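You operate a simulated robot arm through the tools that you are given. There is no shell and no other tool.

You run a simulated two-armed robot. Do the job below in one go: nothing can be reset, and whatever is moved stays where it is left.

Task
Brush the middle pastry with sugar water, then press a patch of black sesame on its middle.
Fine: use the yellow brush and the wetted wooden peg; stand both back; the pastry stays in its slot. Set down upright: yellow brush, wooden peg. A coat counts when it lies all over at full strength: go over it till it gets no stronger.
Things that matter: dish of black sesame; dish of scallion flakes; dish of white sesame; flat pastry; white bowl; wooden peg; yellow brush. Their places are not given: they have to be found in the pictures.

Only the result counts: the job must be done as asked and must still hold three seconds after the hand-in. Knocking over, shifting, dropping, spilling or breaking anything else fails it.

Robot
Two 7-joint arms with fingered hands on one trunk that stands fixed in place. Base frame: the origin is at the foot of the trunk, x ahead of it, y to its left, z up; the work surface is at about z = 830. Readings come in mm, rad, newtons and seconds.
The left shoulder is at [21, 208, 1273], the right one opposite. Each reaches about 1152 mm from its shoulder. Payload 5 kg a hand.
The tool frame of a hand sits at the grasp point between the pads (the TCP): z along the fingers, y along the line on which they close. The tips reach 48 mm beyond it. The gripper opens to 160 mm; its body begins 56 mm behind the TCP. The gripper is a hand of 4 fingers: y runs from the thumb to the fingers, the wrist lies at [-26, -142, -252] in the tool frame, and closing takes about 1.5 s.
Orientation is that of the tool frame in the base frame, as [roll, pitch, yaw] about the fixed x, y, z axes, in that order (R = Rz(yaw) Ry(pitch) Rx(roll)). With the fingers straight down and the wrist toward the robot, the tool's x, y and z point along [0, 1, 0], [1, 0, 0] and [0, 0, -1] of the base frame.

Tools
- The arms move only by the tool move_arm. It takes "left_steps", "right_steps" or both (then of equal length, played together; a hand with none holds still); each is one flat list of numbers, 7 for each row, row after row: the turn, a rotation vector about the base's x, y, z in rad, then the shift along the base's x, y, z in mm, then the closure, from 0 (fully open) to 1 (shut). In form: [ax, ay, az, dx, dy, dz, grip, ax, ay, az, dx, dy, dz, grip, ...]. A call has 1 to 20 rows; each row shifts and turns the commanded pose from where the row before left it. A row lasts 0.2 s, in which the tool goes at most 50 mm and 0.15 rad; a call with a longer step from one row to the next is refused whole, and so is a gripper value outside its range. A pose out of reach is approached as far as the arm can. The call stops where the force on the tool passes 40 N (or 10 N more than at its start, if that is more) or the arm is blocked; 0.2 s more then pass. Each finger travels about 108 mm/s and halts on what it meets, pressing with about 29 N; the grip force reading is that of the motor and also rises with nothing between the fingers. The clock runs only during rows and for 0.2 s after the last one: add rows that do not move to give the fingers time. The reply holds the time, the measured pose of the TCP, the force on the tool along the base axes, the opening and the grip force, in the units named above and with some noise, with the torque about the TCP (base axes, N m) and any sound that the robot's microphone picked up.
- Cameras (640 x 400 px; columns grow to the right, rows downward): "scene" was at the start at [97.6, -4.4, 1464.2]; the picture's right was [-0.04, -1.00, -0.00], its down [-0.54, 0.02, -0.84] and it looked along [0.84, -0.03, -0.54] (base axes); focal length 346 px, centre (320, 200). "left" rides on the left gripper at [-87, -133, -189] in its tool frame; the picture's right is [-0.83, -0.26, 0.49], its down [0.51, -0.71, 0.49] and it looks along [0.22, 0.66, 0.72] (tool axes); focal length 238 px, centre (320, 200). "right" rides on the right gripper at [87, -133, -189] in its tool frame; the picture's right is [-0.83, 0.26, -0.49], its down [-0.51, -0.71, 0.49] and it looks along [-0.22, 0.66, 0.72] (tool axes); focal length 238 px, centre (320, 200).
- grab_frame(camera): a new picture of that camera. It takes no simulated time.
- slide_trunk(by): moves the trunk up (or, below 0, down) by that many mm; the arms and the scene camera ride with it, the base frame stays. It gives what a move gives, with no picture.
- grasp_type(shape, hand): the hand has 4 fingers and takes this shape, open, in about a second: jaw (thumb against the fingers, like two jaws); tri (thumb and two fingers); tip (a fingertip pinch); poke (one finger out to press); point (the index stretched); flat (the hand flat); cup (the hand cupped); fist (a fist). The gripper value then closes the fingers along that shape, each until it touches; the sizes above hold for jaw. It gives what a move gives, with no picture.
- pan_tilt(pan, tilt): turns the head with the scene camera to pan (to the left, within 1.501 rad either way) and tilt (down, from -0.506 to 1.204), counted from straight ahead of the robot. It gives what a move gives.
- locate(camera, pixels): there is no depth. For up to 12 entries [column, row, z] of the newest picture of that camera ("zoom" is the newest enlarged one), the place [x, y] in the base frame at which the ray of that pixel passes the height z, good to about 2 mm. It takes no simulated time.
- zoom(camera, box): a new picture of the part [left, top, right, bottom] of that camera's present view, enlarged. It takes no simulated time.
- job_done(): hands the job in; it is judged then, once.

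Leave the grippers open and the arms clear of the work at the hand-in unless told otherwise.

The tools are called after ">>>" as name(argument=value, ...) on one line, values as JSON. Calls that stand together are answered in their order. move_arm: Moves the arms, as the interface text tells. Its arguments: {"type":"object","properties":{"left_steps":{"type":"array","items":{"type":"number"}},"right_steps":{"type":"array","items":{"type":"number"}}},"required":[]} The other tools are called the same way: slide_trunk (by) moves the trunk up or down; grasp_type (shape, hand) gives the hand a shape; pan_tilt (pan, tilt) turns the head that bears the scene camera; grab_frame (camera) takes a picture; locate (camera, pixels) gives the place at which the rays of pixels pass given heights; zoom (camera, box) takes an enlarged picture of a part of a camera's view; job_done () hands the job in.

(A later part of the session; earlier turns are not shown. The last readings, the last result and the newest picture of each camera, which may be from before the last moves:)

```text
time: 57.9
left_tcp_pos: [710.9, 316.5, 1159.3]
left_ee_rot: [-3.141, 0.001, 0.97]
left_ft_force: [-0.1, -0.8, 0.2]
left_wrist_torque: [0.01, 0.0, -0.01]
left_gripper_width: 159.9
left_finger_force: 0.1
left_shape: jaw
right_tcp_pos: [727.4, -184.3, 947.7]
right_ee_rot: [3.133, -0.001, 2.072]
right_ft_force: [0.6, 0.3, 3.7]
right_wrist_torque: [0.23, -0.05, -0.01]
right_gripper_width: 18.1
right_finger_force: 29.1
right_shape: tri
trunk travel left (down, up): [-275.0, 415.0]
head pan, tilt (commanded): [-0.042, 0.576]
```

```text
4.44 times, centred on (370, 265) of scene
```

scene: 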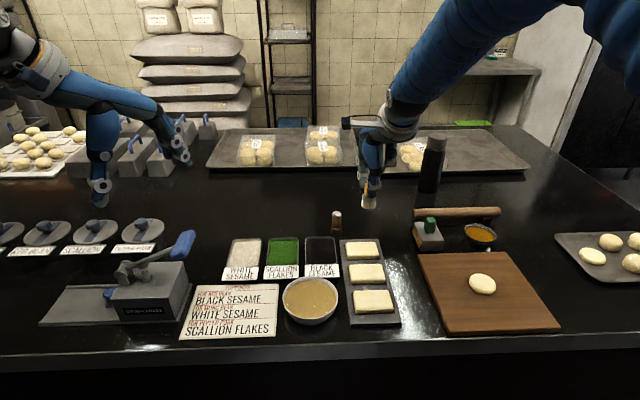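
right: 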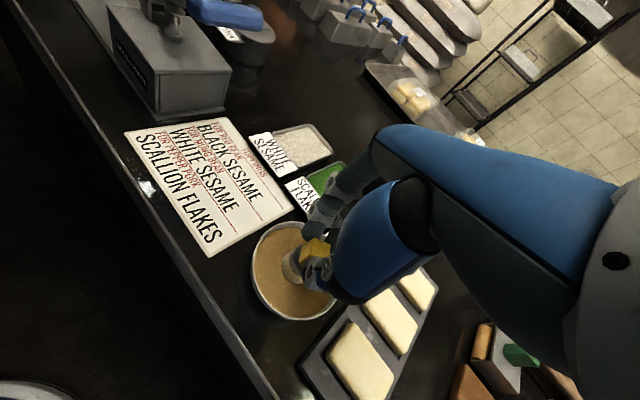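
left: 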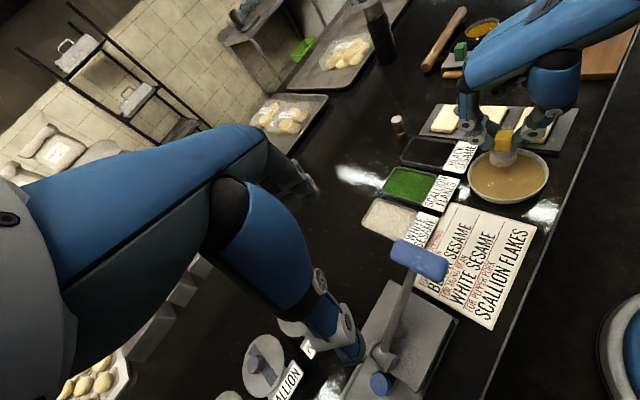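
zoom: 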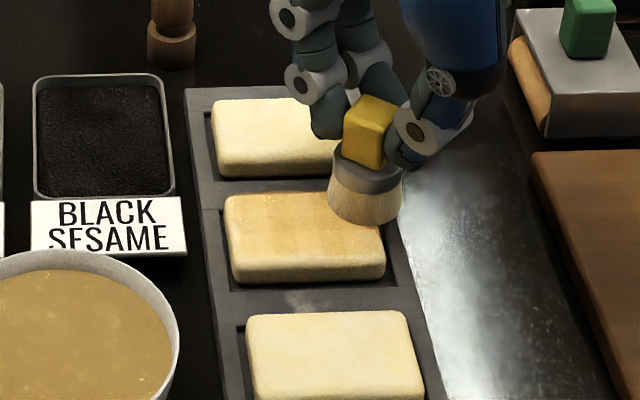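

The coat is spreading. I'll re-dip with the same motion: lift, go round to the bowl and lower onto its floor.

>>> move_arm(right_steps=[0, 0, 0, 0, 0, 9, 1, 0, 0, 0, 0, 0, 9, 1, 0, 0, 0, 0, 0, 9, 1, 0, 0, 0, 0, 0, 10, 1, 0, 0, 0, -4.5, 30.75, 0, 1, 0, 0, 0, -4.5, 30.75, 0, 1, 0, 0, 0, -4.5, 30.75, 0, 1, 0, 0, 0, -4.5, 30.75, 0, 1, 0, 0, 0, -27.3, 18.3, 0, 1, 0, 0, 0, -27.3, 18.3, 0, 1, 0, 0, 0, -27.3, 18.3, 0, 1, 0, 0, 0, 0, 0, -9, 1, 0, 0, 0, 0, 0, -9, 1, 0, 0, 0, 0, 0, -9, 1, 0, 0, 0, 0, 0, -9, 1, 0, 0, 0, 0, 0, -1, 1, 0, 0, 0, 0, 0, -1, 1, 0, 0, 0, 0, 0, 0, 1])

>>> zoom(camera="scene", box=[330, 240, 410, 320])

>>> zoom(camera="left", box=[440, 80, 560, 200])

```text
time: 61.7
left_tcp_pos: [711.4, 317.3, 1160.7]
left_ee_rot: [3.14, 0.0, 0.971]
left_ft_force: [0.1, -0.1, -0.3]
left_wrist_torque: [-0.01, -0.05, -0.01]
left_gripper_width: 159.7
left_finger_force: 0.1
left_shape: jaw
right_tcp_pos: [627.1, -2.9, 944.5]
right_ee_rot: [3.134, 0.0, 2.071]
right_ft_force: [0.4, 0.3, -0.7]
right_wrist_torque: [-0.02, -0.01, 0.01]
right_gripper_width: 17.6
right_finger_force: 28.5
right_shape: tri
trunk travel left (down, up): [-275.0, 415.0]
head pan, tilt (commanded): [-0.042, 0.576]
```

```text
5.00 times, centred on (370, 280) of scene
```

zoom: 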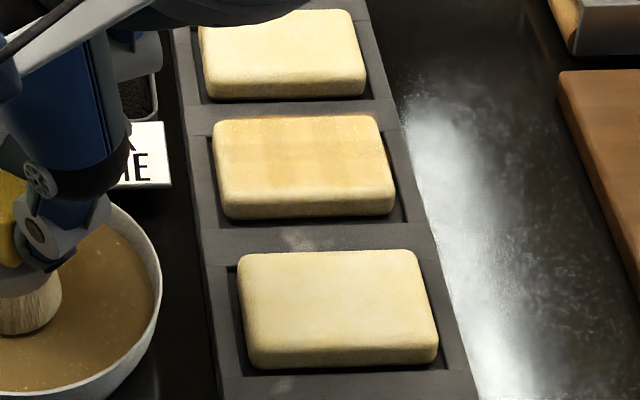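

```text
3.33 times, centred on (500, 140) of left
```

zoom: 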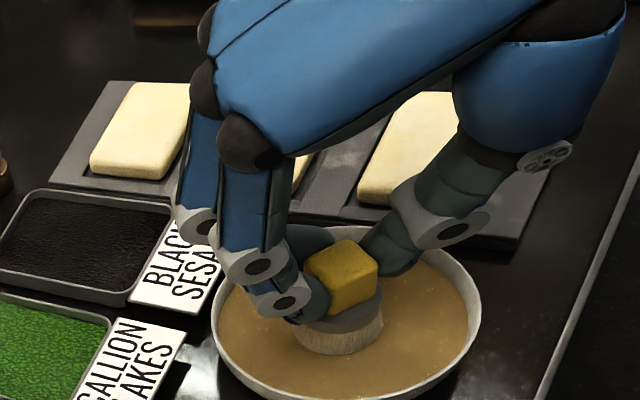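

I'll look closer at the pastry's coat while the brush sits at the bowl.

>>> zoom(camera="scene", box=[344, 256, 392, 288])

>>> grab_frame(camera="right")

```text
12.50 times, centred on (368, 272) of scene
```

zoom: 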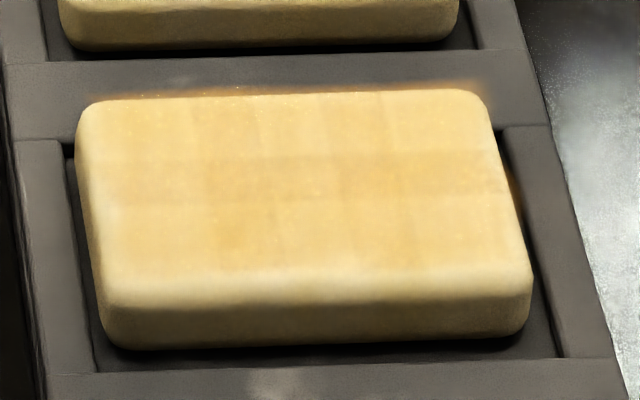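

```text
taken
```

right: 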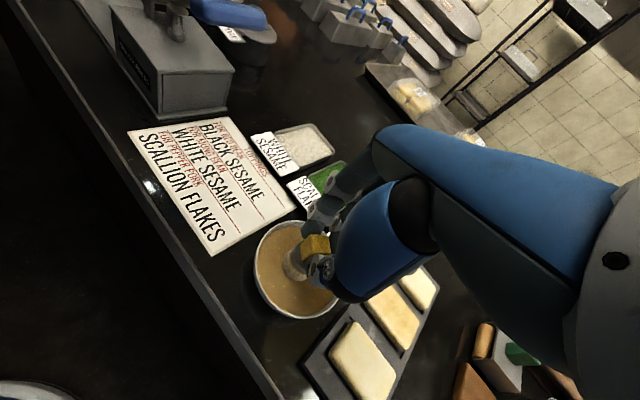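

The coat shows as a grid of patches, not yet even. I'll finish this dip (2 mm lower), lift, and carry the brush back to the near-left corner of the pastry.

>>> move_arm(right_steps=[0, 0, 0, 0, 0, -1, 1, 0, 0, 0, 0, 0, -1, 1, 0, 0, 0, 0, 0, 0, 1, 0, 0, 0, 0, 0, 5, 1, 0, 0, 0, 0, 0, 12, 1, 0, 0, 0, 0, 0, 12, 1, 0, 0, 0, 0, 0, 12, 1, 0, 0, 0, 0, 0, 0, 1, 0, 0, 0, 0, 0, 0, 1, 0, 0, 0, 15.25, -26.25, 0, 1, 0, 0, 0, 15.25, -26.25, 0, 1, 0, 0, 0, 15.25, -26.25, 0, 1, 0, 0, 0, 15.25, -26.25, 0, 1, 0, 0, 0, 0, 0, -10, 1, 0, 0, 0, 0, 0, -10, 1, 0, 0, 0, 0, 0, -10, 1, 0, 0, 0, 0, 0, -4, 1, 0, 0, 0, 0, 0, -1.5, 1, 0, 0, 0, 0, 0, -1.5, 1, 0, 0, 0, 0, 0, 0, 1])

```text
time: 65.9
left_tcp_pos: [711.4, 316.9, 1159.5]
left_ee_rot: [3.141, 0.0, 0.971]
left_ft_force: [-0.2, -0.5, -0.2]
left_wrist_torque: [0.01, -0.06, 0.01]
left_gripper_width: 159.8
left_finger_force: 0.1
left_shape: jaw
right_tcp_pos: [687.8, -109.5, 949.0]
right_ee_rot: [3.135, 0.0, 2.073]
right_ft_force: [-0.1, 0.5, 0.3]
right_wrist_torque: [-0.04, 0.02, 0.02]
right_gripper_width: 17.7
right_finger_force: 29.1
right_shape: tri
trunk travel left (down, up): [-275.0, 415.0]
head pan, tilt (commanded): [-0.042, 0.576]
```

Not yet touching at z 949. I'll lower 2 mm and this time stroke along x (41 mm), stepping 12 mm to the right each time.

>>> move_arm(right_steps=[0, 0, 0, 0, 0, -1.2, 1, 0, 0, 0, 0, 0, -1.2, 1, 0, 0, 0, 10.25, 0, 0, 1, 0, 0, 0, 10.25, 0, 0, 1, 0, 0, 0, 10.25, 0, 0, 1, 0, 0, 0, 10.25, 0, 0, 1, 0, 0, 0, 0, -12, 0, 1, 0, 0, 0, -10.25, 0, 0, 1, 0, 0, 0, -10.25, 0, 0, 1, 0, 0, 0, -10.25, 0, 0, 1, 0, 0, 0, -10.25, 0, 0, 1, 0, 0, 0, 0, -12, 0, 1, 0, 0, 0, 10.25, 0, 0, 1, 0, 0, 0, 10.25, 0, 0, 1, 0, 0, 0, 10.25, 0, 0, 1, 0, 0, 0, 10.25, 0, 0, 1, 0, 0, 0, 0, -12, 0, 1])

>>> move_arm(right_steps=[0, 0, 0, -10.25, 0, 0, 1, 0, 0, 0, -10.25, 0, 0, 1, 0, 0, 0, -10.25, 0, 0, 1, 0, 0, 0, -10.25, 0, 0, 1, 0, 0, 0, 0, -12, 0, 1, 0, 0, 0, 10.25, 0, 0, 1, 0, 0, 0, 10.25, 0, 0, 1, 0, 0, 0, 10.25, 0, 0, 1, 0, 0, 0, 10.25, 0, 0, 1, 0, 0, 0, 0, -12, 0, 1, 0, 0, 0, -10.25, 0, 0, 1, 0, 0, 0, -10.25, 0, 0, 1, 0, 0, 0, -10.25, 0, 0, 1, 0, 0, 0, -10.25, 0, 0, 1, 0, 0, 0, 0, -12, 0, 1, 0, 0, 0, 10.25, 0, 0, 1, 0, 0, 0, 10.25, 0, 0, 1, 0, 0, 0, 10.25, 0, 0, 1, 0, 0, 0, 10.25, 0, 0, 1])

>>> zoom(camera="left", box=[460, 90, 540, 170])

>>> zoom(camera="scene", box=[344, 246, 392, 288])

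```text
time: 69.5
left_tcp_pos: [710.5, 315.6, 1160.5]
left_ee_rot: [3.141, 0.0, 0.971]
left_ft_force: [-0.4, -1.0, 0.4]
left_wrist_torque: [0.08, -0.06, 0.0]
left_gripper_width: 159.6
left_finger_force: 0.0
left_shape: jaw
right_tcp_pos: [728.4, -143.6, 944.2]
right_ee_rot: [3.131, -0.002, 2.071]
right_ft_force: [-0.7, 3.2, 10.7]
right_wrist_torque: [0.36, -0.12, 0.05]
right_gripper_width: 18.0
right_finger_force: 28.5
right_shape: tri
trunk travel left (down, up): [-275.0, 415.0]
head pan, tilt (commanded): [-0.042, 0.576]
```

```text
time: 73.5
left_tcp_pos: [712.0, 316.8, 1160.1]
left_ee_rot: [3.141, 0.001, 0.971]
left_ft_force: [0.5, -0.2, -0.6]
left_wrist_torque: [-0.02, 0.03, 0.0]
left_gripper_width: 159.7
left_finger_force: 0.0
left_shape: jaw
right_tcp_pos: [730.1, -181.1, 945.5]
right_ee_rot: [3.133, 0.001, 2.07]
right_ft_force: [-2.5, -1.6, 11.8]
right_wrist_torque: [0.1, 0.14, 0.03]
right_gripper_width: 18.0
right_finger_force: 28.7
right_shape: tri
trunk travel left (down, up): [-275.0, 415.0]
head pan, tilt (commanded): [-0.042, 0.576]
```

```text
5.00 times, centred on (500, 130) of left
```

zoom: 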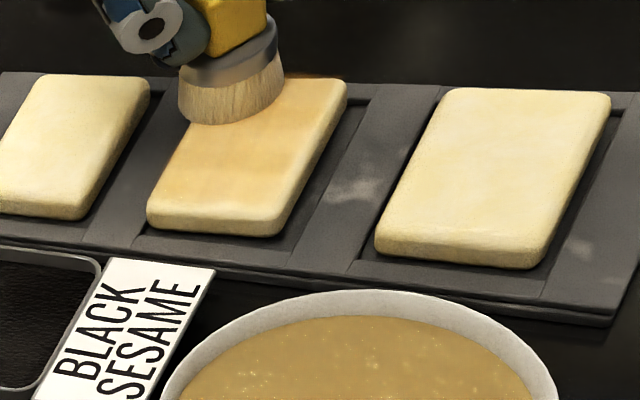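

```text
9.52 times, centred on (368, 267) of scene
```

zoom: 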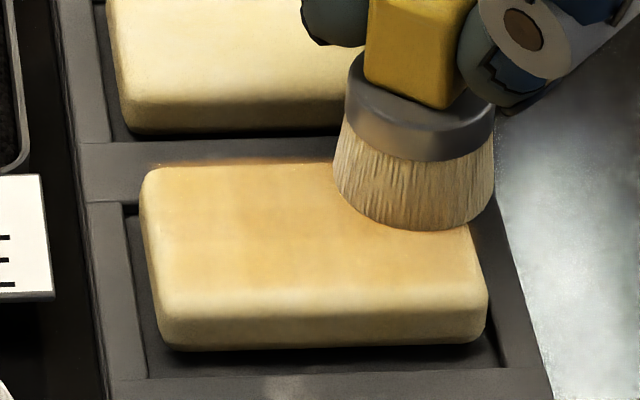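

The coat is becoming even. I'll lift and carry the brush to the bowl for another dip, then inspect the coat.

>>> move_arm(right_steps=[0, 0, 0, 0, 0, 9, 1, 0, 0, 0, 0, 0, 10, 1, 0, 0, 0, 0, 0, 10, 1, 0, 0, 0, 0, 0, 10, 1, 0, 0, 0, -4.5, 30.75, 0, 1, 0, 0, 0, -4.5, 30.75, 0, 1, 0, 0, 0, -4.5, 30.75, 0, 1, 0, 0, 0, -4.5, 30.75, 0, 1, 0, 0, 0, -27.6, 18, 0, 1, 0, 0, 0, -27.6, 18, 0, 1, 0, 0, 0, -27.6, 18, 0, 1, 0, 0, 0, 0, 0, -9, 1, 0, 0, 0, 0, 0, -9, 1, 0, 0, 0, 0, 0, -9, 1, 0, 0, 0, 0, 0, -9, 1, 0, 0, 0, 0, 0, -1, 1, 0, 0, 0, 0, 0, 0, 1])

>>> zoom(camera="scene", box=[344, 256, 392, 288])

>>> zoom(camera="left", box=[440, 80, 560, 200])

```text
time: 77.1
left_tcp_pos: [712.3, 317.1, 1159.1]
left_ee_rot: [3.141, 0.0, 0.969]
left_ft_force: [0.2, -0.2, 0.0]
left_wrist_torque: [0.02, 0.02, -0.02]
left_gripper_width: 159.6
left_finger_force: 0.1
left_shape: jaw
right_tcp_pos: [627.3, -4.2, 946.2]
right_ee_rot: [3.132, 0.001, 2.072]
right_ft_force: [-0.3, 0.1, -0.3]
right_wrist_torque: [0.01, -0.03, 0.03]
right_gripper_width: 17.9
right_finger_force: 28.5
right_shape: tri
trunk travel left (down, up): [-275.0, 415.0]
head pan, tilt (commanded): [-0.042, 0.576]
```

```text
12.50 times, centred on (368, 272) of scene
```

zoom: 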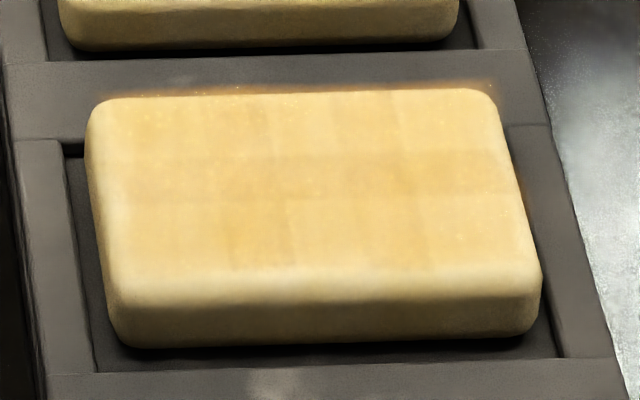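

```text
3.33 times, centred on (500, 140) of left
```

zoom: 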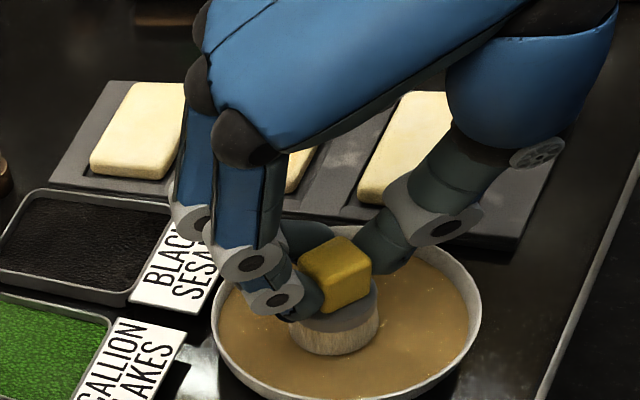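

The coat is stronger, and the bands in it look like overlaps of the patches. To be sure I'll do another full round: finish the dip and return to the near-left corner.

>>> move_arm(right_steps=[0, 0, 0, 0, 0, -1.3, 1, 0, 0, 0, 0, 0, -1.2, 1, 0, 0, 0, 0, 0, 0, 1, 0, 0, 0, 0, 0, 0, 1, 0, 0, 0, 0, 0, 5, 1, 0, 0, 0, 0, 0, 12, 1, 0, 0, 0, 0, 0, 12, 1, 0, 0, 0, 0, 0, 12, 1, 0, 0, 0, 0, 0, 0, 1, 0, 0, 0, 15.25, -26.25, 0, 1, 0, 0, 0, 15.25, -26.25, 0, 1, 0, 0, 0, 15.25, -26.25, 0, 1, 0, 0, 0, 15.25, -26.25, 0, 1, 0, 0, 0, 0, 0, -10, 1, 0, 0, 0, 0, 0, -10, 1, 0, 0, 0, 0, 0, -10, 1, 0, 0, 0, 0, 0, -4, 1, 0, 0, 0, 0, 0, -1.5, 1, 0, 0, 0, 0, 0, -1.5, 1, 0, 0, 0, 0, 0, 0, 1])

```text
time: 81.3
left_tcp_pos: [711.3, 316.4, 1158.6]
left_ee_rot: [-3.14, -0.001, 0.971]
left_ft_force: [-0.2, 0.1, 0.3]
left_wrist_torque: [0.01, -0.01, -0.04]
left_gripper_width: 159.6
left_finger_force: 0.2
left_shape: jaw
right_tcp_pos: [689.9, -107.6, 947.9]
right_ee_rot: [3.132, -0.001, 2.072]
right_ft_force: [-0.4, -0.9, -0.5]
right_wrist_torque: [-0.05, -0.01, -0.02]
right_gripper_width: 18.0
right_finger_force: 28.6
right_shape: tri
trunk travel left (down, up): [-275.0, 415.0]
head pan, tilt (commanded): [-0.042, 0.576]
```

No contact yet at 947.9. I'll lower 1.5 mm and sweep along y again at five x positions.

>>> move_arm(right_steps=[0, 0, 0, -2, 0, -1.5, 1, 0, 0, 0, 0, -12.4, 0, 1, 0, 0, 0, 0, -12.4, 0, 1, 0, 0, 0, 0, -12.4, 0, 1, 0, 0, 0, 0, -12.4, 0, 1, 0, 0, 0, 0, -12.4, 0, 1, 0, 0, 0, 0, -12.4, 0, 1, 0, 0, 0, 10, 0, 0, 1, 0, 0, 0, 0, 12.4, 0, 1, 0, 0, 0, 0, 12.4, 0, 1, 0, 0, 0, 0, 12.4, 0, 1, 0, 0, 0, 0, 12.4, 0, 1, 0, 0, 0, 0, 12.4, 0, 1, 0, 0, 0, 0, 12.4, 0, 1])

>>> move_arm(right_steps=[0, 0, 0, 10, 0, 0, 1, 0, 0, 0, 0, -12.4, 0, 1, 0, 0, 0, 0, -12.4, 0, 1, 0, 0, 0, 0, -12.4, 0, 1, 0, 0, 0, 0, -12.4, 0, 1, 0, 0, 0, 0, -12.4, 0, 1, 0, 0, 0, 0, -12.4, 0, 1, 0, 0, 0, 10, 0, 0, 1, 0, 0, 0, 0, 12.4, 0, 1, 0, 0, 0, 0, 12.4, 0, 1, 0, 0, 0, 0, 12.4, 0, 1, 0, 0, 0, 0, 12.4, 0, 1, 0, 0, 0, 0, 12.4, 0, 1, 0, 0, 0, 0, 12.4, 0, 1])

>>> move_arm(right_steps=[0, 0, 0, 11, 0, 0, 1, 0, 0, 0, 0, -12.4, 0, 1, 0, 0, 0, 0, -12.4, 0, 1, 0, 0, 0, 0, -12.4, 0, 1, 0, 0, 0, 0, -12.4, 0, 1, 0, 0, 0, 0, -12.4, 0, 1, 0, 0, 0, 0, -12.4, 0, 1, 0, 0, 0, -10, 0, 0, 1, 0, 0, 0, -10, 0, 0, 1, 0, 0, 0, -10, 0, 0, 1, 0, 0, 0, -10, 0, 0, 1])

>>> zoom(camera="left", box=[460, 90, 540, 170])

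>>> zoom(camera="scene", box=[344, 256, 392, 288])

```text
time: 84.3
left_tcp_pos: [711.8, 317.9, 1158.4]
left_ee_rot: [-3.141, 0.003, 0.971]
left_ft_force: [0.2, 0.1, -0.1]
left_wrist_torque: [-0.04, 0.01, -0.01]
left_gripper_width: 159.6
left_finger_force: 0.1
left_shape: jaw
right_tcp_pos: [699.3, -106.3, 946.6]
right_ee_rot: [3.133, -0.001, 2.071]
right_ft_force: [0.4, -0.4, -0.7]
right_wrist_torque: [-0.02, 0.0, 0.0]
right_gripper_width: 17.9
right_finger_force: 29.3
right_shape: tri
trunk travel left (down, up): [-275.0, 415.0]
head pan, tilt (commanded): [-0.042, 0.576]
```

```text
time: 87.3
left_tcp_pos: [712.2, 318.1, 1159.0]
left_ee_rot: [3.142, 0.0, 0.968]
left_ft_force: [0.1, 0.0, -0.7]
left_wrist_torque: [-0.04, 0.0, 0.0]
left_gripper_width: 159.9
left_finger_force: 0.1
left_shape: jaw
right_tcp_pos: [717.2, -107.9, 945.7]
right_ee_rot: [3.135, 0.001, 2.07]
right_ft_force: [-0.2, 0.4, -0.4]
right_wrist_torque: [-0.03, -0.01, -0.01]
right_gripper_width: 17.9
right_finger_force: 29.0
right_shape: tri
trunk travel left (down, up): [-275.0, 415.0]
head pan, tilt (commanded): [-0.042, 0.576]
```

```text
time: 89.7
left_tcp_pos: [711.7, 316.1, 1160.2]
left_ee_rot: [3.14, -0.001, 0.971]
left_ft_force: [-0.4, 0.2, 0.8]
left_wrist_torque: [0.04, -0.02, 0.01]
left_gripper_width: 159.8
left_finger_force: 0.0
left_shape: jaw
right_tcp_pos: [688.6, -185.0, 946.8]
right_ee_rot: [3.134, 0.001, 2.071]
right_ft_force: [0.0, -0.7, 2.0]
right_wrist_torque: [0.06, -0.01, -0.01]
right_gripper_width: 17.6
right_finger_force: 29.0
right_shape: tri
trunk travel left (down, up): [-275.0, 415.0]
head pan, tilt (commanded): [-0.042, 0.576]
```

```text
5.00 times, centred on (500, 130) of left
```

zoom: 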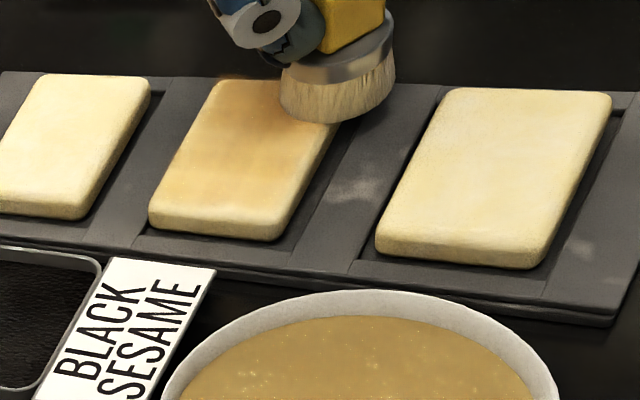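

```text
12.50 times, centred on (368, 272) of scene
```

zoom: 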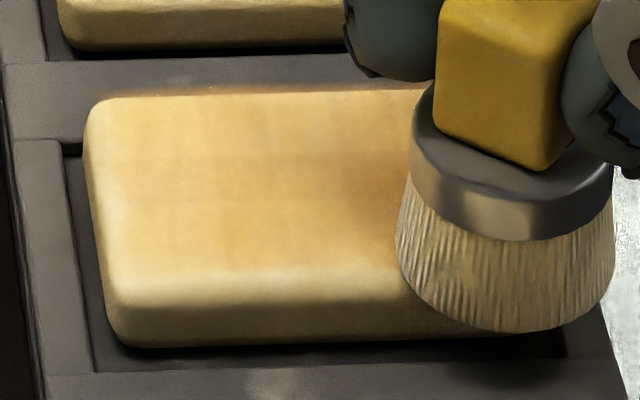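

At the left end the brush isn't pressing (0 N) while at the right end it is (2 N). I'll go over again with 1.5 mm more pressure, concentrating on the left end, with x-strokes there.

>>> move_arm(right_steps=[0, 0, 0, 0, 10, -0.8, 1, 0, 0, 0, 0, 12, -0.7, 1, 0, 0, 0, 0, 12, 0, 1, 0, 0, 0, 0, 12, 0, 1, 0, 0, 0, 0, 12, 0, 1, 0, 0, 0, 0, 12, 0, 1, 0, 0, 0, 10, 0, 0, 1, 0, 0, 0, 10, 0, 0, 1, 0, 0, 0, 10, 0, 0, 1, 0, 0, 0, 10, 0, 0, 1, 0, 0, 0, 0, -8, 0, 1, 0, 0, 0, -10, 0, 0, 1, 0, 0, 0, -10, 0, 0, 1, 0, 0, 0, -10, 0, 0, 1, 0, 0, 0, -10, 0, 0, 1, 0, 0, 0, 0, 8, 0, 1])

>>> zoom(camera="left", box=[460, 90, 540, 170])

>>> zoom(camera="scene", box=[340, 250, 392, 290])

```text
time: 93.1
left_tcp_pos: [712.2, 317.4, 1159.5]
left_ee_rot: [-3.141, 0.0, 0.971]
left_ft_force: [0.1, 0.5, 0.1]
left_wrist_torque: [-0.06, 0.02, -0.01]
left_gripper_width: 159.6
left_finger_force: 0.0
left_shape: jaw
right_tcp_pos: [688.8, -114.2, 945.8]
right_ee_rot: [3.135, 0.0, 2.071]
right_ft_force: [0.0, -0.4, 1.0]
right_wrist_torque: [-0.07, 0.01, 0.01]
right_gripper_width: 17.9
right_finger_force: 28.9
right_shape: tri
trunk travel left (down, up): [-275.0, 415.0]
head pan, tilt (commanded): [-0.042, 0.576]
```

```text
5.00 times, centred on (500, 130) of left
```

zoom: 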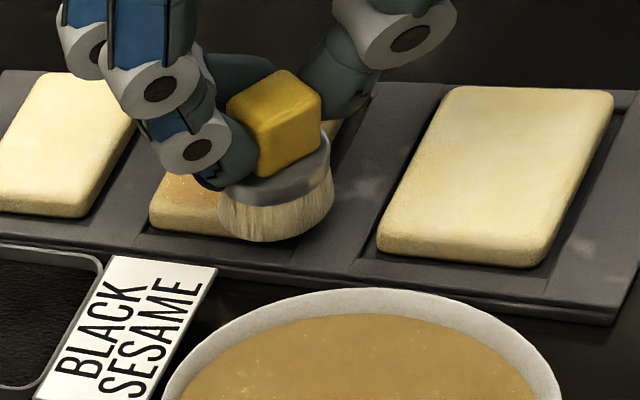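

```text
10.00 times, centred on (366, 270) of scene
```

zoom: 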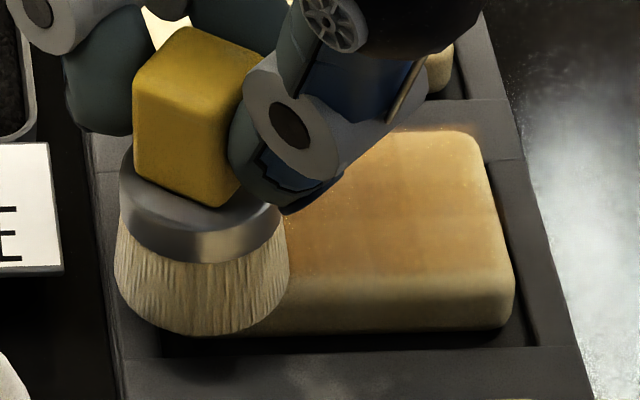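

The brush seems tilted with its right side up. I'll zoom closely on the bristles from both cameras to measure.

>>> zoom(camera="scene", box=[345, 248, 377, 288])

>>> zoom(camera="left", box=[480, 95, 530, 145])

```text
10.00 times, centred on (361, 268) of scene
```

zoom: 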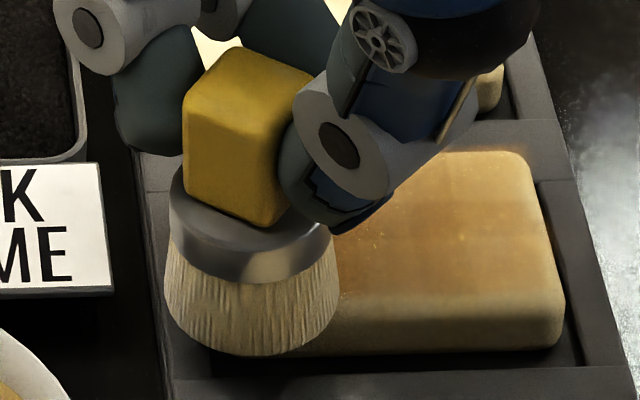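

```text
8.00 times, centred on (505, 120) of left
```

zoom: 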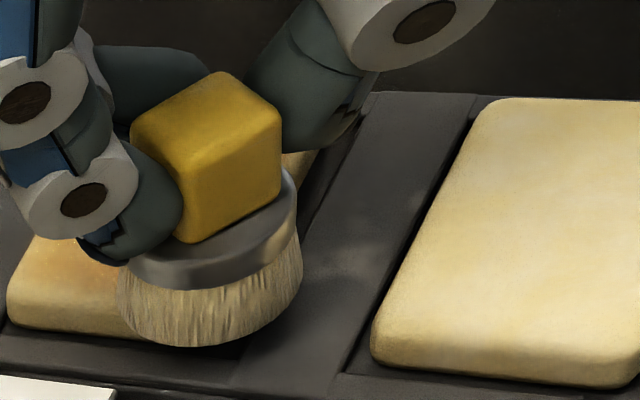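

The brush tilts in the grip when it overhangs the pastry edge (about 15° now). I'll move it to the pastry centre, where it has full support, and press gently to level it again.

>>> move_arm(right_steps=[0, 0, 0, 7.4, -11, 0, 1, 0, 0, 0, 7.4, -11, 0, 1, 0, 0, 0, 7.4, -11, 0, 1, 0, 0, 0, 0, 0, 0, 1])

>>> zoom(camera="scene", box=[345, 240, 393, 290])

>>> zoom(camera="left", box=[470, 90, 530, 150])

```text
time: 94.1
left_tcp_pos: [710.6, 316.8, 1158.9]
left_ee_rot: [-3.141, 0.001, 0.97]
left_ft_force: [0.0, 0.9, -1.2]
left_wrist_torque: [0.0, -0.03, 0.0]
left_gripper_width: 159.5
left_finger_force: 0.1
left_shape: jaw
right_tcp_pos: [709.3, -144.4, 946.5]
right_ee_rot: [3.134, 0.0, 2.072]
right_ft_force: [-0.7, 0.2, 0.1]
right_wrist_torque: [-0.01, -0.02, 0.0]
right_gripper_width: 17.7
right_finger_force: 29.8
right_shape: tri
trunk travel left (down, up): [-275.0, 415.0]
head pan, tilt (commanded): [-0.042, 0.576]
```

```text
8.00 times, centred on (369, 265) of scene
```

zoom: 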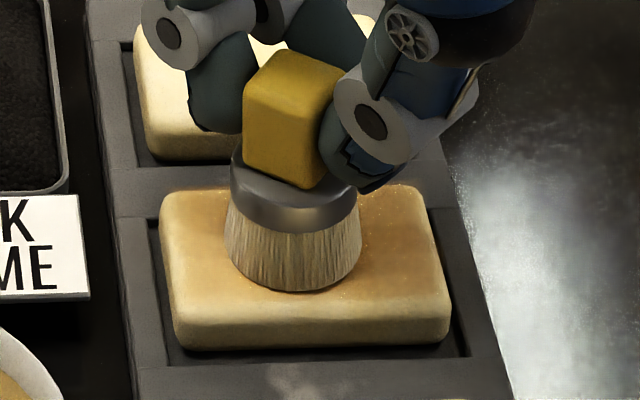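

```text
6.67 times, centred on (500, 120) of left
```

zoom: 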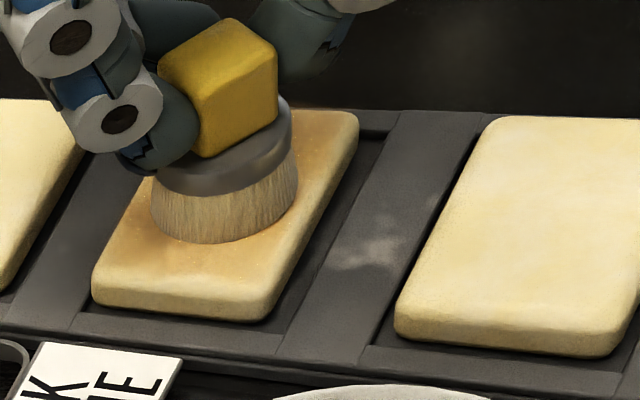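

No force here at 946.5. I'll press down gradually at the centre to seat and level the brush.

>>> move_arm(right_steps=[0, 0, 0, 0, 0, -1, 1, 0, 0, 0, 0, 0, -1, 1, 0, 0, 0, 0, 0, -1, 1, 0, 0, 0, 0, 0, 0, 1])

>>> zoom(camera="left", box=[470, 90, 530, 150])

```text
time: 95.1
left_tcp_pos: [710.5, 317.0, 1159.7]
left_ee_rot: [3.14, 0.001, 0.971]
left_ft_force: [1.0, -0.3, 0.8]
left_wrist_torque: [0.0, -0.02, -0.03]
left_gripper_width: 159.8
left_finger_force: 0.0
left_shape: jaw
right_tcp_pos: [710.8, -145.1, 945.7]
right_ee_rot: [3.131, 0.002, 2.07]
right_ft_force: [-1.1, -4.1, 20.3]
right_wrist_torque: [0.12, -0.1, -0.01]
right_gripper_width: 18.1
right_finger_force: 28.8
right_shape: tri
trunk travel left (down, up): [-275.0, 415.0]
head pan, tilt (commanded): [-0.042, 0.576]
```

```text
6.67 times, centred on (500, 120) of left
```

zoom: 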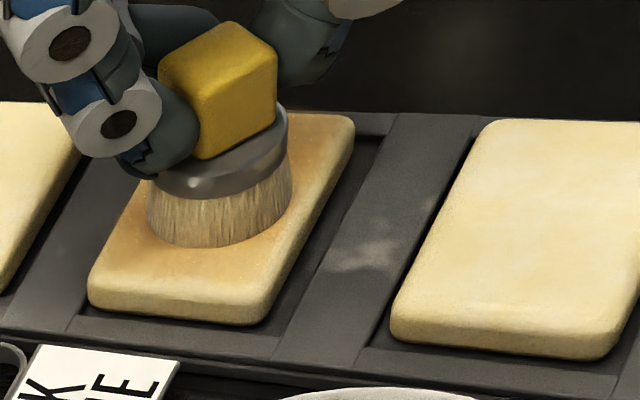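

20 N, and by comparison with the standing brush it now sits level. I'll ease up 2 mm and brush with less overhang: TCP x 697…726, y −176…−118.

>>> move_arm(right_steps=[0, 0, 0, 0, 0, 1, 1, 0, 0, 0, 0, 0, 1, 1, 0, 0, 0, -4.67, 9, 0, 1, 0, 0, 0, -4.67, 9, 0, 1, 0, 0, 0, -4.67, 9, 0, 1, 0, 0, 0, 0, -11.6, 0, 1, 0, 0, 0, 0, -11.6, 0, 1, 0, 0, 0, 0, -11.6, 0, 1, 0, 0, 0, 0, -11.6, 0, 1, 0, 0, 0, 0, -11.6, 0, 1, 0, 0, 0, 9.7, 0, 0, 1, 0, 0, 0, 0, 11.6, 0, 1, 0, 0, 0, 0, 11.6, 0, 1, 0, 0, 0, 0, 11.6, 0, 1, 0, 0, 0, 0, 11.6, 0, 1, 0, 0, 0, 0, 11.6, 0, 1, 0, 0, 0, 9.7, 0, 0, 1])

>>> move_arm(right_steps=[0, 0, 0, 0, -11.6, 0, 1, 0, 0, 0, 0, -11.6, 0, 1, 0, 0, 0, 0, -11.6, 0, 1, 0, 0, 0, 0, -11.6, 0, 1, 0, 0, 0, 0, -11.6, 0, 1, 0, 0, 0, 9.7, 0, 0, 1, 0, 0, 0, 0, 11.6, 0, 1, 0, 0, 0, 0, 11.6, 0, 1, 0, 0, 0, 0, 11.6, 0, 1, 0, 0, 0, 0, 11.6, 0, 1, 0, 0, 0, 0, 11.6, 0, 1])

>>> zoom(camera="left", box=[460, 90, 540, 170])

>>> zoom(camera="scene", box=[340, 250, 392, 290])

```text
time: 98.7
left_tcp_pos: [711.6, 316.4, 1159.6]
left_ee_rot: [-3.141, 0.0, 0.969]
left_ft_force: [-0.1, 0.7, 0.3]
left_wrist_torque: [0.0, 0.03, 0.01]
left_gripper_width: 159.8
left_finger_force: 0.0
left_shape: jaw
right_tcp_pos: [716.1, -118.9, 944.6]
right_ee_rot: [3.133, 0.0, 2.074]
right_ft_force: [-0.5, -0.5, 2.2]
right_wrist_torque: [0.01, 0.08, 0.01]
right_gripper_width: 17.9
right_finger_force: 29.1
right_shape: tri
trunk travel left (down, up): [-275.0, 415.0]
head pan, tilt (commanded): [-0.042, 0.576]
```

```text
time: 101.1
left_tcp_pos: [711.8, 316.7, 1160.5]
left_ee_rot: [-3.142, 0.0, 0.97]
left_ft_force: [-0.7, -0.7, -1.0]
left_wrist_torque: [-0.03, 0.04, 0.02]
left_gripper_width: 159.8
left_finger_force: 0.1
left_shape: jaw
right_tcp_pos: [727.4, -118.6, 944.1]
right_ee_rot: [3.133, 0.0, 2.072]
right_ft_force: [-0.3, -2.8, 9.3]
right_wrist_torque: [-0.15, -0.04, 0.0]
right_gripper_width: 17.8
right_finger_force: 28.8
right_shape: tri
trunk travel left (down, up): [-275.0, 415.0]
head pan, tilt (commanded): [-0.042, 0.576]
```

```text
5.00 times, centred on (500, 130) of left
```

zoom: 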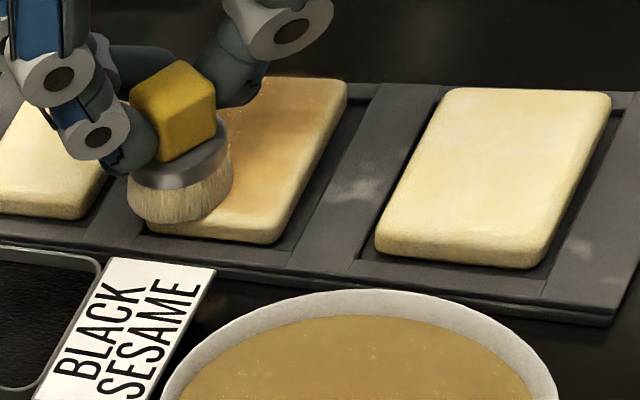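

```text
10.00 times, centred on (366, 270) of scene
```

zoom: 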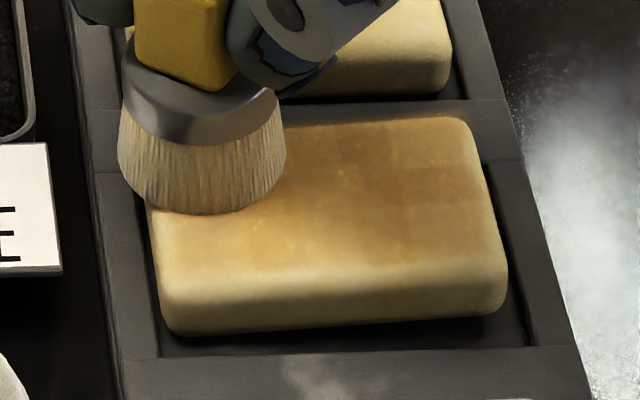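

I'll lift the brush and move it clear to look at the coat.

>>> move_arm(right_steps=[0, 0, 0, 0, 0, 4, 1, 0, 0, 0, 0, 0, 10, 1, 0, 0, 0, 0, 0, 12, 1, 0, 0, 0, 0, 0, 12, 1, 0, 0, 0, -5, 28, 0, 1, 0, 0, 0, -5, 28, 0, 1, 0, 0, 0, -29, 19.3, 0, 1, 0, 0, 0, -29, 19.3, 0, 1, 0, 0, 0, -29, 19.3, 0, 1, 0, 0, 0, 0, 0, 0, 1])

>>> zoom(camera="scene", box=[344, 256, 392, 288])

>>> zoom(camera="scene", box=[330, 240, 410, 320])

>>> zoom(camera="scene", box=[280, 230, 340, 310])

>>> zoom(camera="right", box=[310, 250, 450, 400])

```text
time: 103.3
left_tcp_pos: [712.7, 316.0, 1159.6]
left_ee_rot: [3.141, 0.0, 0.97]
left_ft_force: [0.5, -0.5, 0.0]
left_wrist_torque: [0.02, 0.05, -0.03]
left_gripper_width: 159.8
left_finger_force: 0.1
left_shape: jaw
right_tcp_pos: [627.0, -6.2, 984.0]
right_ee_rot: [3.132, 0.0, 2.07]
right_ft_force: [0.6, 0.5, -1.7]
right_wrist_torque: [0.01, 0.02, -0.04]
right_gripper_width: 17.8
right_finger_force: 28.7
right_shape: tri
trunk travel left (down, up): [-275.0, 415.0]
head pan, tilt (commanded): [-0.042, 0.576]
```

```text
12.50 times, centred on (368, 272) of scene
```

zoom: 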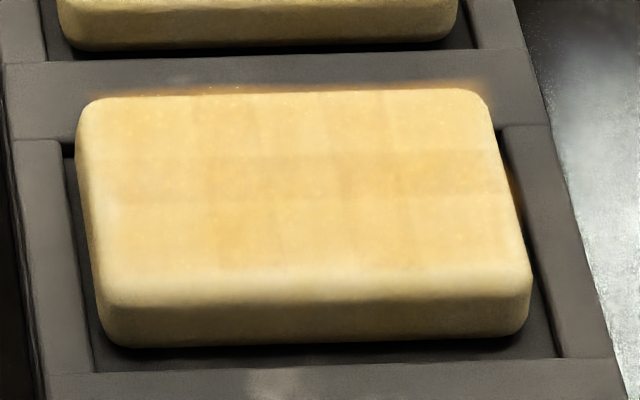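

```text
5.00 times, centred on (370, 280) of scene
```

zoom: 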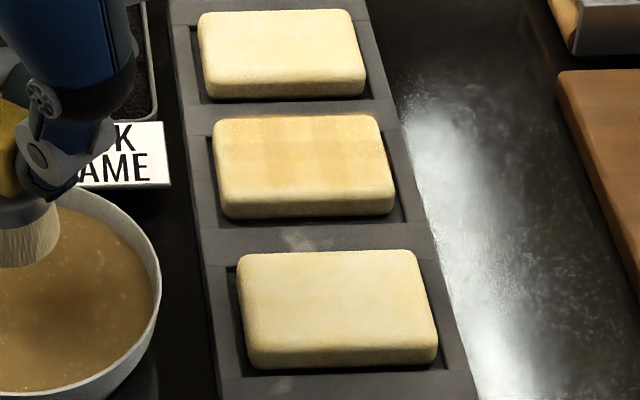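

```text
5.00 times, centred on (310, 270) of scene
```

zoom: 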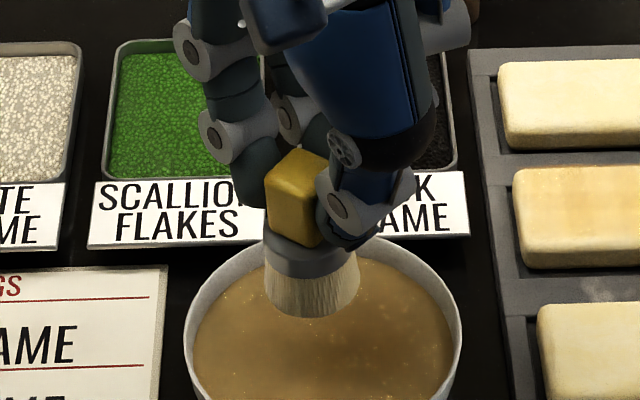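

```text
2.67 times, centred on (380, 325) of right
```

zoom: 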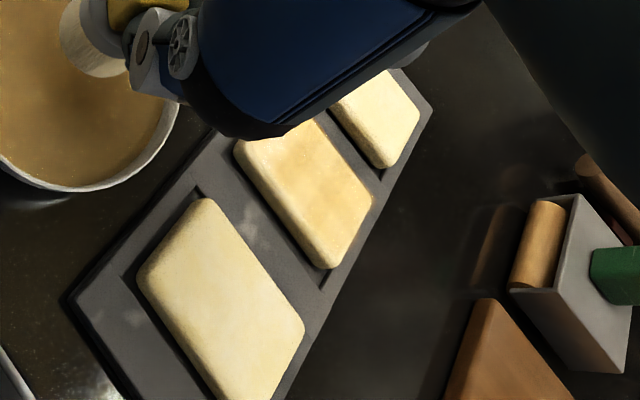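

The look is nearly the same as before this round, so the coat is close to full. I'll do one more fresh dip and a full pass to be sure.

>>> move_arm(right_steps=[0, 0, 0, 1, 2, 0, 1, 0, 0, 0, 0, 0, -9, 1, 0, 0, 0, 0, 0, -9, 1, 0, 0, 0, 0, 0, -9, 1, 0, 0, 0, 0, 0, -9, 1, 0, 0, 0, 0, 0, -2, 1, 0, 0, 0, 0, 0, -1.5, 1, 0, 0, 0, 0, 0, -1.5, 1, 0, 0, 0, 0, 0, 0, 1, 0, 0, 0, 0, 0, 0, 1])

```text
time: 105.5
left_tcp_pos: [711.5, 317.0, 1159.9]
left_ee_rot: [3.141, -0.001, 0.97]
left_ft_force: [-0.4, 0.3, 0.3]
left_wrist_torque: [-0.03, 0.04, -0.01]
left_gripper_width: 159.9
left_finger_force: 0.2
left_shape: jaw
right_tcp_pos: [629.8, -3.0, 941.5]
right_ee_rot: [3.133, 0.0, 2.071]
right_ft_force: [-0.9, 0.2, -0.9]
right_wrist_torque: [0.01, 0.01, 0.01]
right_gripper_width: 17.7
right_finger_force: 29.2
right_shape: tri
trunk travel left (down, up): [-275.0, 415.0]
head pan, tilt (commanded): [-0.042, 0.576]
```

No floor contact yet at 941.5, so the handle has slid up a little in the hand. I'll go 2 mm deeper.

>>> move_arm(right_steps=[0, 0, 0, 0, 0, -1, 1, 0, 0, 0, 0, 0, -1, 1, 0, 0, 0, 0, 0, 0, 1, 0, 0, 0, 0, 0, 0, 1])

>>> zoom(camera="left", box=[470, 120, 560, 200])

```text
time: 106.5
left_tcp_pos: [710.5, 317.3, 1160.4]
left_ee_rot: [-3.141, 0.001, 0.97]
left_ft_force: [0.0, 0.3, -0.2]
left_wrist_torque: [0.02, -0.01, -0.03]
left_gripper_width: 159.6
left_finger_force: 0.0
left_shape: jaw
right_tcp_pos: [629.8, -4.2, 941.0]
right_ee_rot: [3.131, 0.0, 2.069]
right_ft_force: [1.0, -2.5, 11.7]
right_wrist_torque: [0.11, -0.11, 0.0]
right_gripper_width: 17.7
right_finger_force: 28.9
right_shape: tri
trunk travel left (down, up): [-275.0, 415.0]
head pan, tilt (commanded): [-0.042, 0.576]
```

```text
5.00 times, centred on (515, 160) of left
```

zoom: 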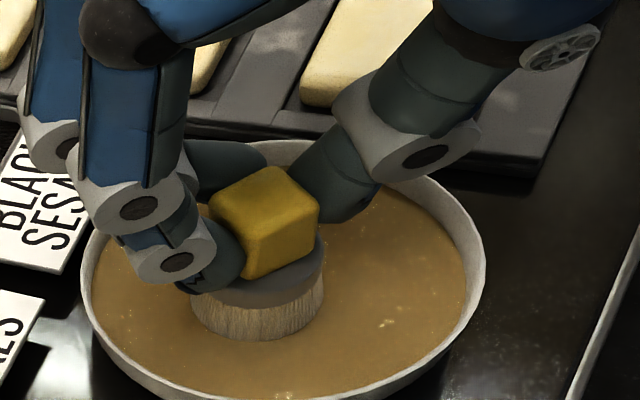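

12 N on the floor. I'll lift, carry to the pastry centre and lower to just touch.

>>> move_arm(right_steps=[0, 0, 0, 0, 0, 4, 1, 0, 0, 0, 0, 0, 10, 1, 0, 0, 0, 0, 0, 10, 1, 0, 0, 0, 0, 0, 10, 1, 0, 0, 0, 0, 0, 10, 1, 0, 0, 0, 0, 0, 0, 1, 0, 0, 0, 0, 0, 0, 1, 0, 0, 0, 16.4, -28.6, 0, 1, 0, 0, 0, 16.4, -28.6, 0, 1, 0, 0, 0, 16.4, -28.6, 0, 1, 0, 0, 0, 16.4, -28.6, 0, 1, 0, 0, 0, 16.4, -28.6, 0, 1, 0, 0, 0, 0, 0, -10, 1, 0, 0, 0, 0, 0, -10, 1, 0, 0, 0, 0, 0, -10, 1, 0, 0, 0, 0, 0, -6, 1, 0, 0, 0, 0, 0, -1, 1, 0, 0, 0, 0, 0, -1, 1, 0, 0, 0, 0, 0, 0, 1])

```text
time: 110.5
left_tcp_pos: [712.0, 316.6, 1159.5]
left_ee_rot: [3.141, 0.0, 0.971]
left_ft_force: [-0.1, 0.8, 0.2]
left_wrist_torque: [0.02, 0.03, -0.03]
left_gripper_width: 159.7
left_finger_force: 0.0
left_shape: jaw
right_tcp_pos: [712.0, -146.3, 945.6]
right_ee_rot: [3.134, -0.001, 2.07]
right_ft_force: [-0.6, -0.7, 3.8]
right_wrist_torque: [0.04, 0.08, -0.03]
right_gripper_width: 17.6
right_finger_force: 29.2
right_shape: tri
trunk travel left (down, up): [-275.0, 415.0]
head pan, tilt (commanded): [-0.042, 0.576]
```

3.8 N contact at the centre. I'll sweep the whole top again in y-strokes at x = 697, 707, 716, 726, staying within about 8 mm of overhang.

>>> move_arm(right_steps=[0, 0, 0, -5, 9.3, -0.3, 1, 0, 0, 0, -5, 9.3, 0, 1, 0, 0, 0, -5, 9.4, 0, 1, 0, 0, 0, 0, -11.6, 0, 1, 0, 0, 0, 0, -11.6, 0, 1, 0, 0, 0, 0, -11.6, 0, 1, 0, 0, 0, 0, -11.6, 0, 1, 0, 0, 0, 0, -11.6, 0, 1, 0, 0, 0, 9.7, 0, 0, 1, 0, 0, 0, 0, 11.6, 0, 1, 0, 0, 0, 0, 11.6, 0, 1, 0, 0, 0, 0, 11.6, 0, 1, 0, 0, 0, 0, 11.6, 0, 1, 0, 0, 0, 0, 11.6, 0, 1, 0, 0, 0, 9.7, 0, 0, 1, 0, 0, 0, 0, -11.6, 0, 1, 0, 0, 0, 0, -11.6, 0, 1, 0, 0, 0, 0, -11.6, 0, 1, 0, 0, 0, 0, -11.6, 0, 1, 0, 0, 0, 0, -11.6, 0, 1])

>>> move_arm(right_steps=[0, 0, 0, 9.7, 0, 0, 1, 0, 0, 0, 0, 11.6, 0, 1, 0, 0, 0, 0, 11.6, 0, 1, 0, 0, 0, 0, 11.6, 0, 1, 0, 0, 0, 0, 11.6, 0, 1, 0, 0, 0, 0, 11.6, 0, 1, 0, 0, 0, -9.7, 0, 0, 1, 0, 0, 0, -9.7, 0, 0, 1, 0, 0, 0, -9.7, 0, 0, 1, 0, 0, 0, 7.3, -7.3, 0, 1, 0, 0, 0, 7.2, -7.3, 0, 1, 0, 0, 0, 0, -6, 0, 1, 0, 0, 0, 0, -7, 0, 1])

>>> zoom(camera="left", box=[460, 90, 540, 170])

>>> zoom(camera="scene", box=[340, 250, 392, 290])

```text
time: 114.7
left_tcp_pos: [711.7, 316.8, 1159.9]
left_ee_rot: [-3.141, 0.001, 0.97]
left_ft_force: [0.8, 0.8, -0.6]
left_wrist_torque: [0.03, 0.01, -0.01]
left_gripper_width: 159.8
left_finger_force: 0.1
left_shape: jaw
right_tcp_pos: [716.7, -176.2, 945.9]
right_ee_rot: [3.132, -0.002, 2.073]
right_ft_force: [0.3, 0.3, -0.6]
right_wrist_torque: [-0.01, 0.03, 0.02]
right_gripper_width: 17.6
right_finger_force: 29.3
right_shape: tri
trunk travel left (down, up): [-275.0, 415.0]
head pan, tilt (commanded): [-0.042, 0.576]
```

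```text
time: 117.5
left_tcp_pos: [710.5, 317.2, 1159.1]
left_ee_rot: [-3.141, 0.0, 0.97]
left_ft_force: [-0.7, 0.1, -0.6]
left_wrist_torque: [0.0, 0.0, 0.01]
left_gripper_width: 159.7
left_finger_force: 0.1
left_shape: jaw
right_tcp_pos: [711.4, -147.0, 944.3]
right_ee_rot: [3.132, -0.002, 2.069]
right_ft_force: [0.8, 0.9, 1.2]
right_wrist_torque: [0.08, -0.06, -0.02]
right_gripper_width: 17.5
right_finger_force: 29.3
right_shape: tri
trunk travel left (down, up): [-275.0, 415.0]
head pan, tilt (commanded): [-0.042, 0.576]
```

```text
5.00 times, centred on (500, 130) of left
```

zoom: 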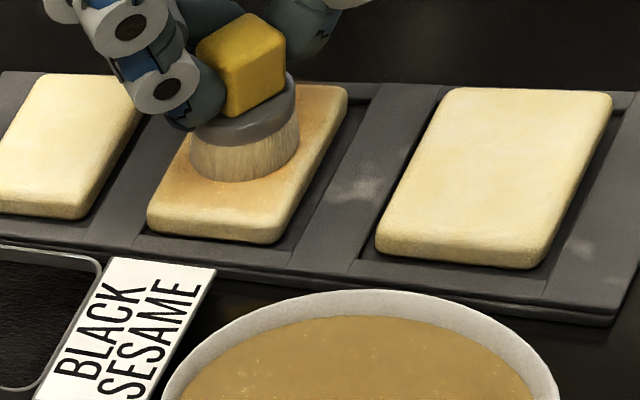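

```text
10.00 times, centred on (366, 270) of scene
```

zoom: 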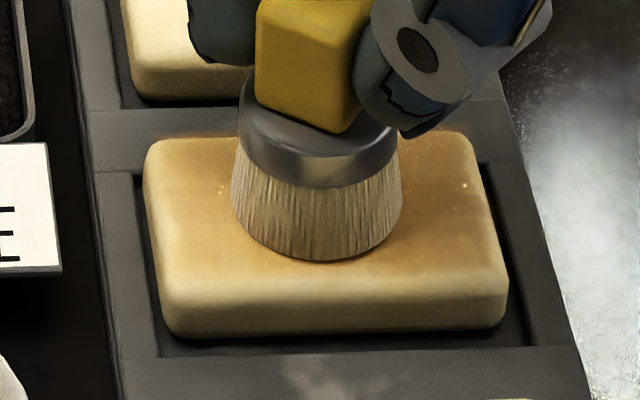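

I'll press lightly at the centre to level the brush, then lift and move it aside at the right of the tray to view the coat.

>>> move_arm(right_steps=[0, 0, 0, 0, 0, -1, 1, 0, 0, 0, 0, 0, -0.8, 1, 0, 0, 0, 0, 0, 0, 1])

```text
time: 118.3
left_tcp_pos: [711.8, 316.3, 1160.1]
left_ee_rot: [-3.141, 0.0, 0.972]
left_ft_force: [-0.7, 0.2, -0.4]
left_wrist_torque: [0.03, -0.04, 0.02]
left_gripper_width: 159.7
left_finger_force: 0.1
left_shape: jaw
right_tcp_pos: [711.9, -146.6, 945.1]
right_ee_rot: [3.13, -0.001, 2.071]
right_ft_force: [-0.1, -1.5, 9.7]
right_wrist_torque: [0.15, -0.04, -0.04]
right_gripper_width: 17.6
right_finger_force: 29.2
right_shape: tri
trunk travel left (down, up): [-275.0, 415.0]
head pan, tilt (commanded): [-0.042, 0.576]
```

9.7 N and seated level. I'll use this for one more perimeter loop with 0.6 mm relief, then return to the centre.

>>> move_arm(right_steps=[0, 0, 0, -4.7, 9.3, 0.6, 1, 0, 0, 0, -4.7, 9.3, 0, 1, 0, 0, 0, -4.6, 9.4, 0, 1, 0, 0, 0, 0, -14, 0, 1, 0, 0, 0, 0, -14, 0, 1, 0, 0, 0, 0, -14, 0, 1, 0, 0, 0, 0, -14, 0, 1, 0, 0, 0, 14, 0, 0, 1, 0, 0, 0, 14, 0, 0, 1, 0, 0, 0, 0, 14, 0, 1, 0, 0, 0, 0, 14, 0, 1, 0, 0, 0, 0, 14, 0, 1, 0, 0, 0, 0, 14, 0, 1, 0, 0, 0, -14, 0, 0, 1, 0, 0, 0, -14, 0, 0, 1, 0, 0, 0, 7, -14, 0, 1, 0, 0, 0, 7, -14, 0, 1])

>>> move_arm(right_steps=[0, 0, 0, 0, 0, 3, 1, 0, 0, 0, 0, 0, 9, 1, 0, 0, 0, 0, 0, 12, 1, 0, 0, 0, 0, 0, 12, 1, 0, 0, 0, 0, 0, 12, 1, 0, 0, 0, 0, 0, 12, 1, 0, 0, 0, 0, 0, 12, 1, 0, 0, 0, 0, 0, 0, 1])

>>> zoom(camera="left", box=[440, 60, 560, 170])

>>> zoom(camera="scene", box=[340, 230, 400, 290])

```text
time: 121.9
left_tcp_pos: [710.0, 316.1, 1159.9]
left_ee_rot: [3.141, 0.0, 0.97]
left_ft_force: [0.0, -0.1, 0.3]
left_wrist_torque: [0.01, 0.0, 0.01]
left_gripper_width: 159.8
left_finger_force: 0.0
left_shape: jaw
right_tcp_pos: [711.6, -149.8, 945.4]
right_ee_rot: [3.134, -0.001, 2.072]
right_ft_force: [-0.7, -0.2, 4.3]
right_wrist_torque: [0.1, 0.01, 0.04]
right_gripper_width: 17.3
right_finger_force: 29.0
right_shape: tri
trunk travel left (down, up): [-275.0, 415.0]
head pan, tilt (commanded): [-0.042, 0.576]
```

```text
time: 123.7
left_tcp_pos: [711.8, 317.6, 1159.8]
left_ee_rot: [-3.14, 0.0, 0.97]
left_ft_force: [0.4, 0.0, 0.6]
left_wrist_torque: [-0.03, 0.03, 0.01]
left_gripper_width: 159.8
left_finger_force: 0.0
left_shape: jaw
right_tcp_pos: [711.1, -146.0, 1015.0]
right_ee_rot: [3.133, 0.0, 2.074]
right_ft_force: [-0.1, 0.3, -0.4]
right_wrist_torque: [0.03, 0.02, -0.01]
right_gripper_width: 17.6
right_finger_force: 28.6
right_shape: tri
trunk travel left (down, up): [-275.0, 415.0]
head pan, tilt (commanded): [-0.042, 0.576]
```

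```text
3.64 times, centred on (500, 115) of left
```

zoom: 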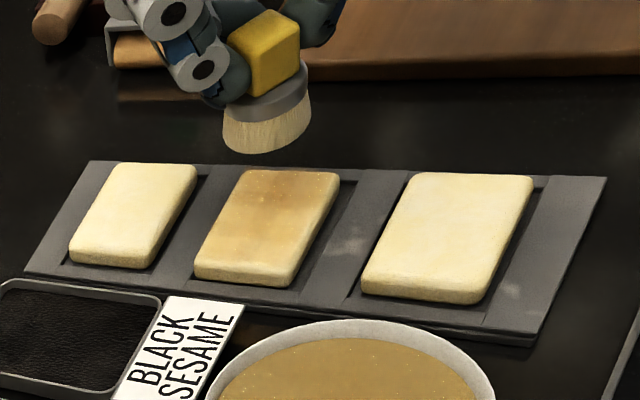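

```text
6.67 times, centred on (370, 260) of scene
```

zoom: 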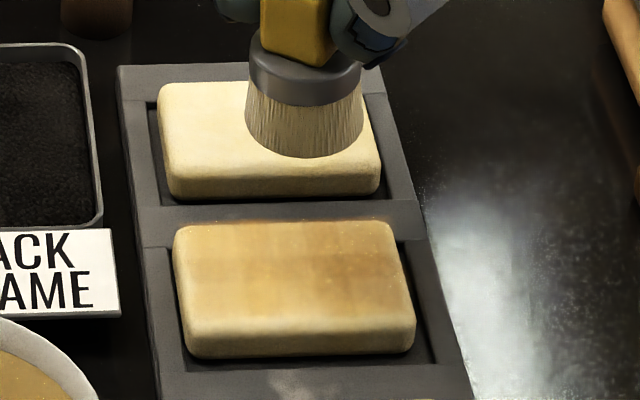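

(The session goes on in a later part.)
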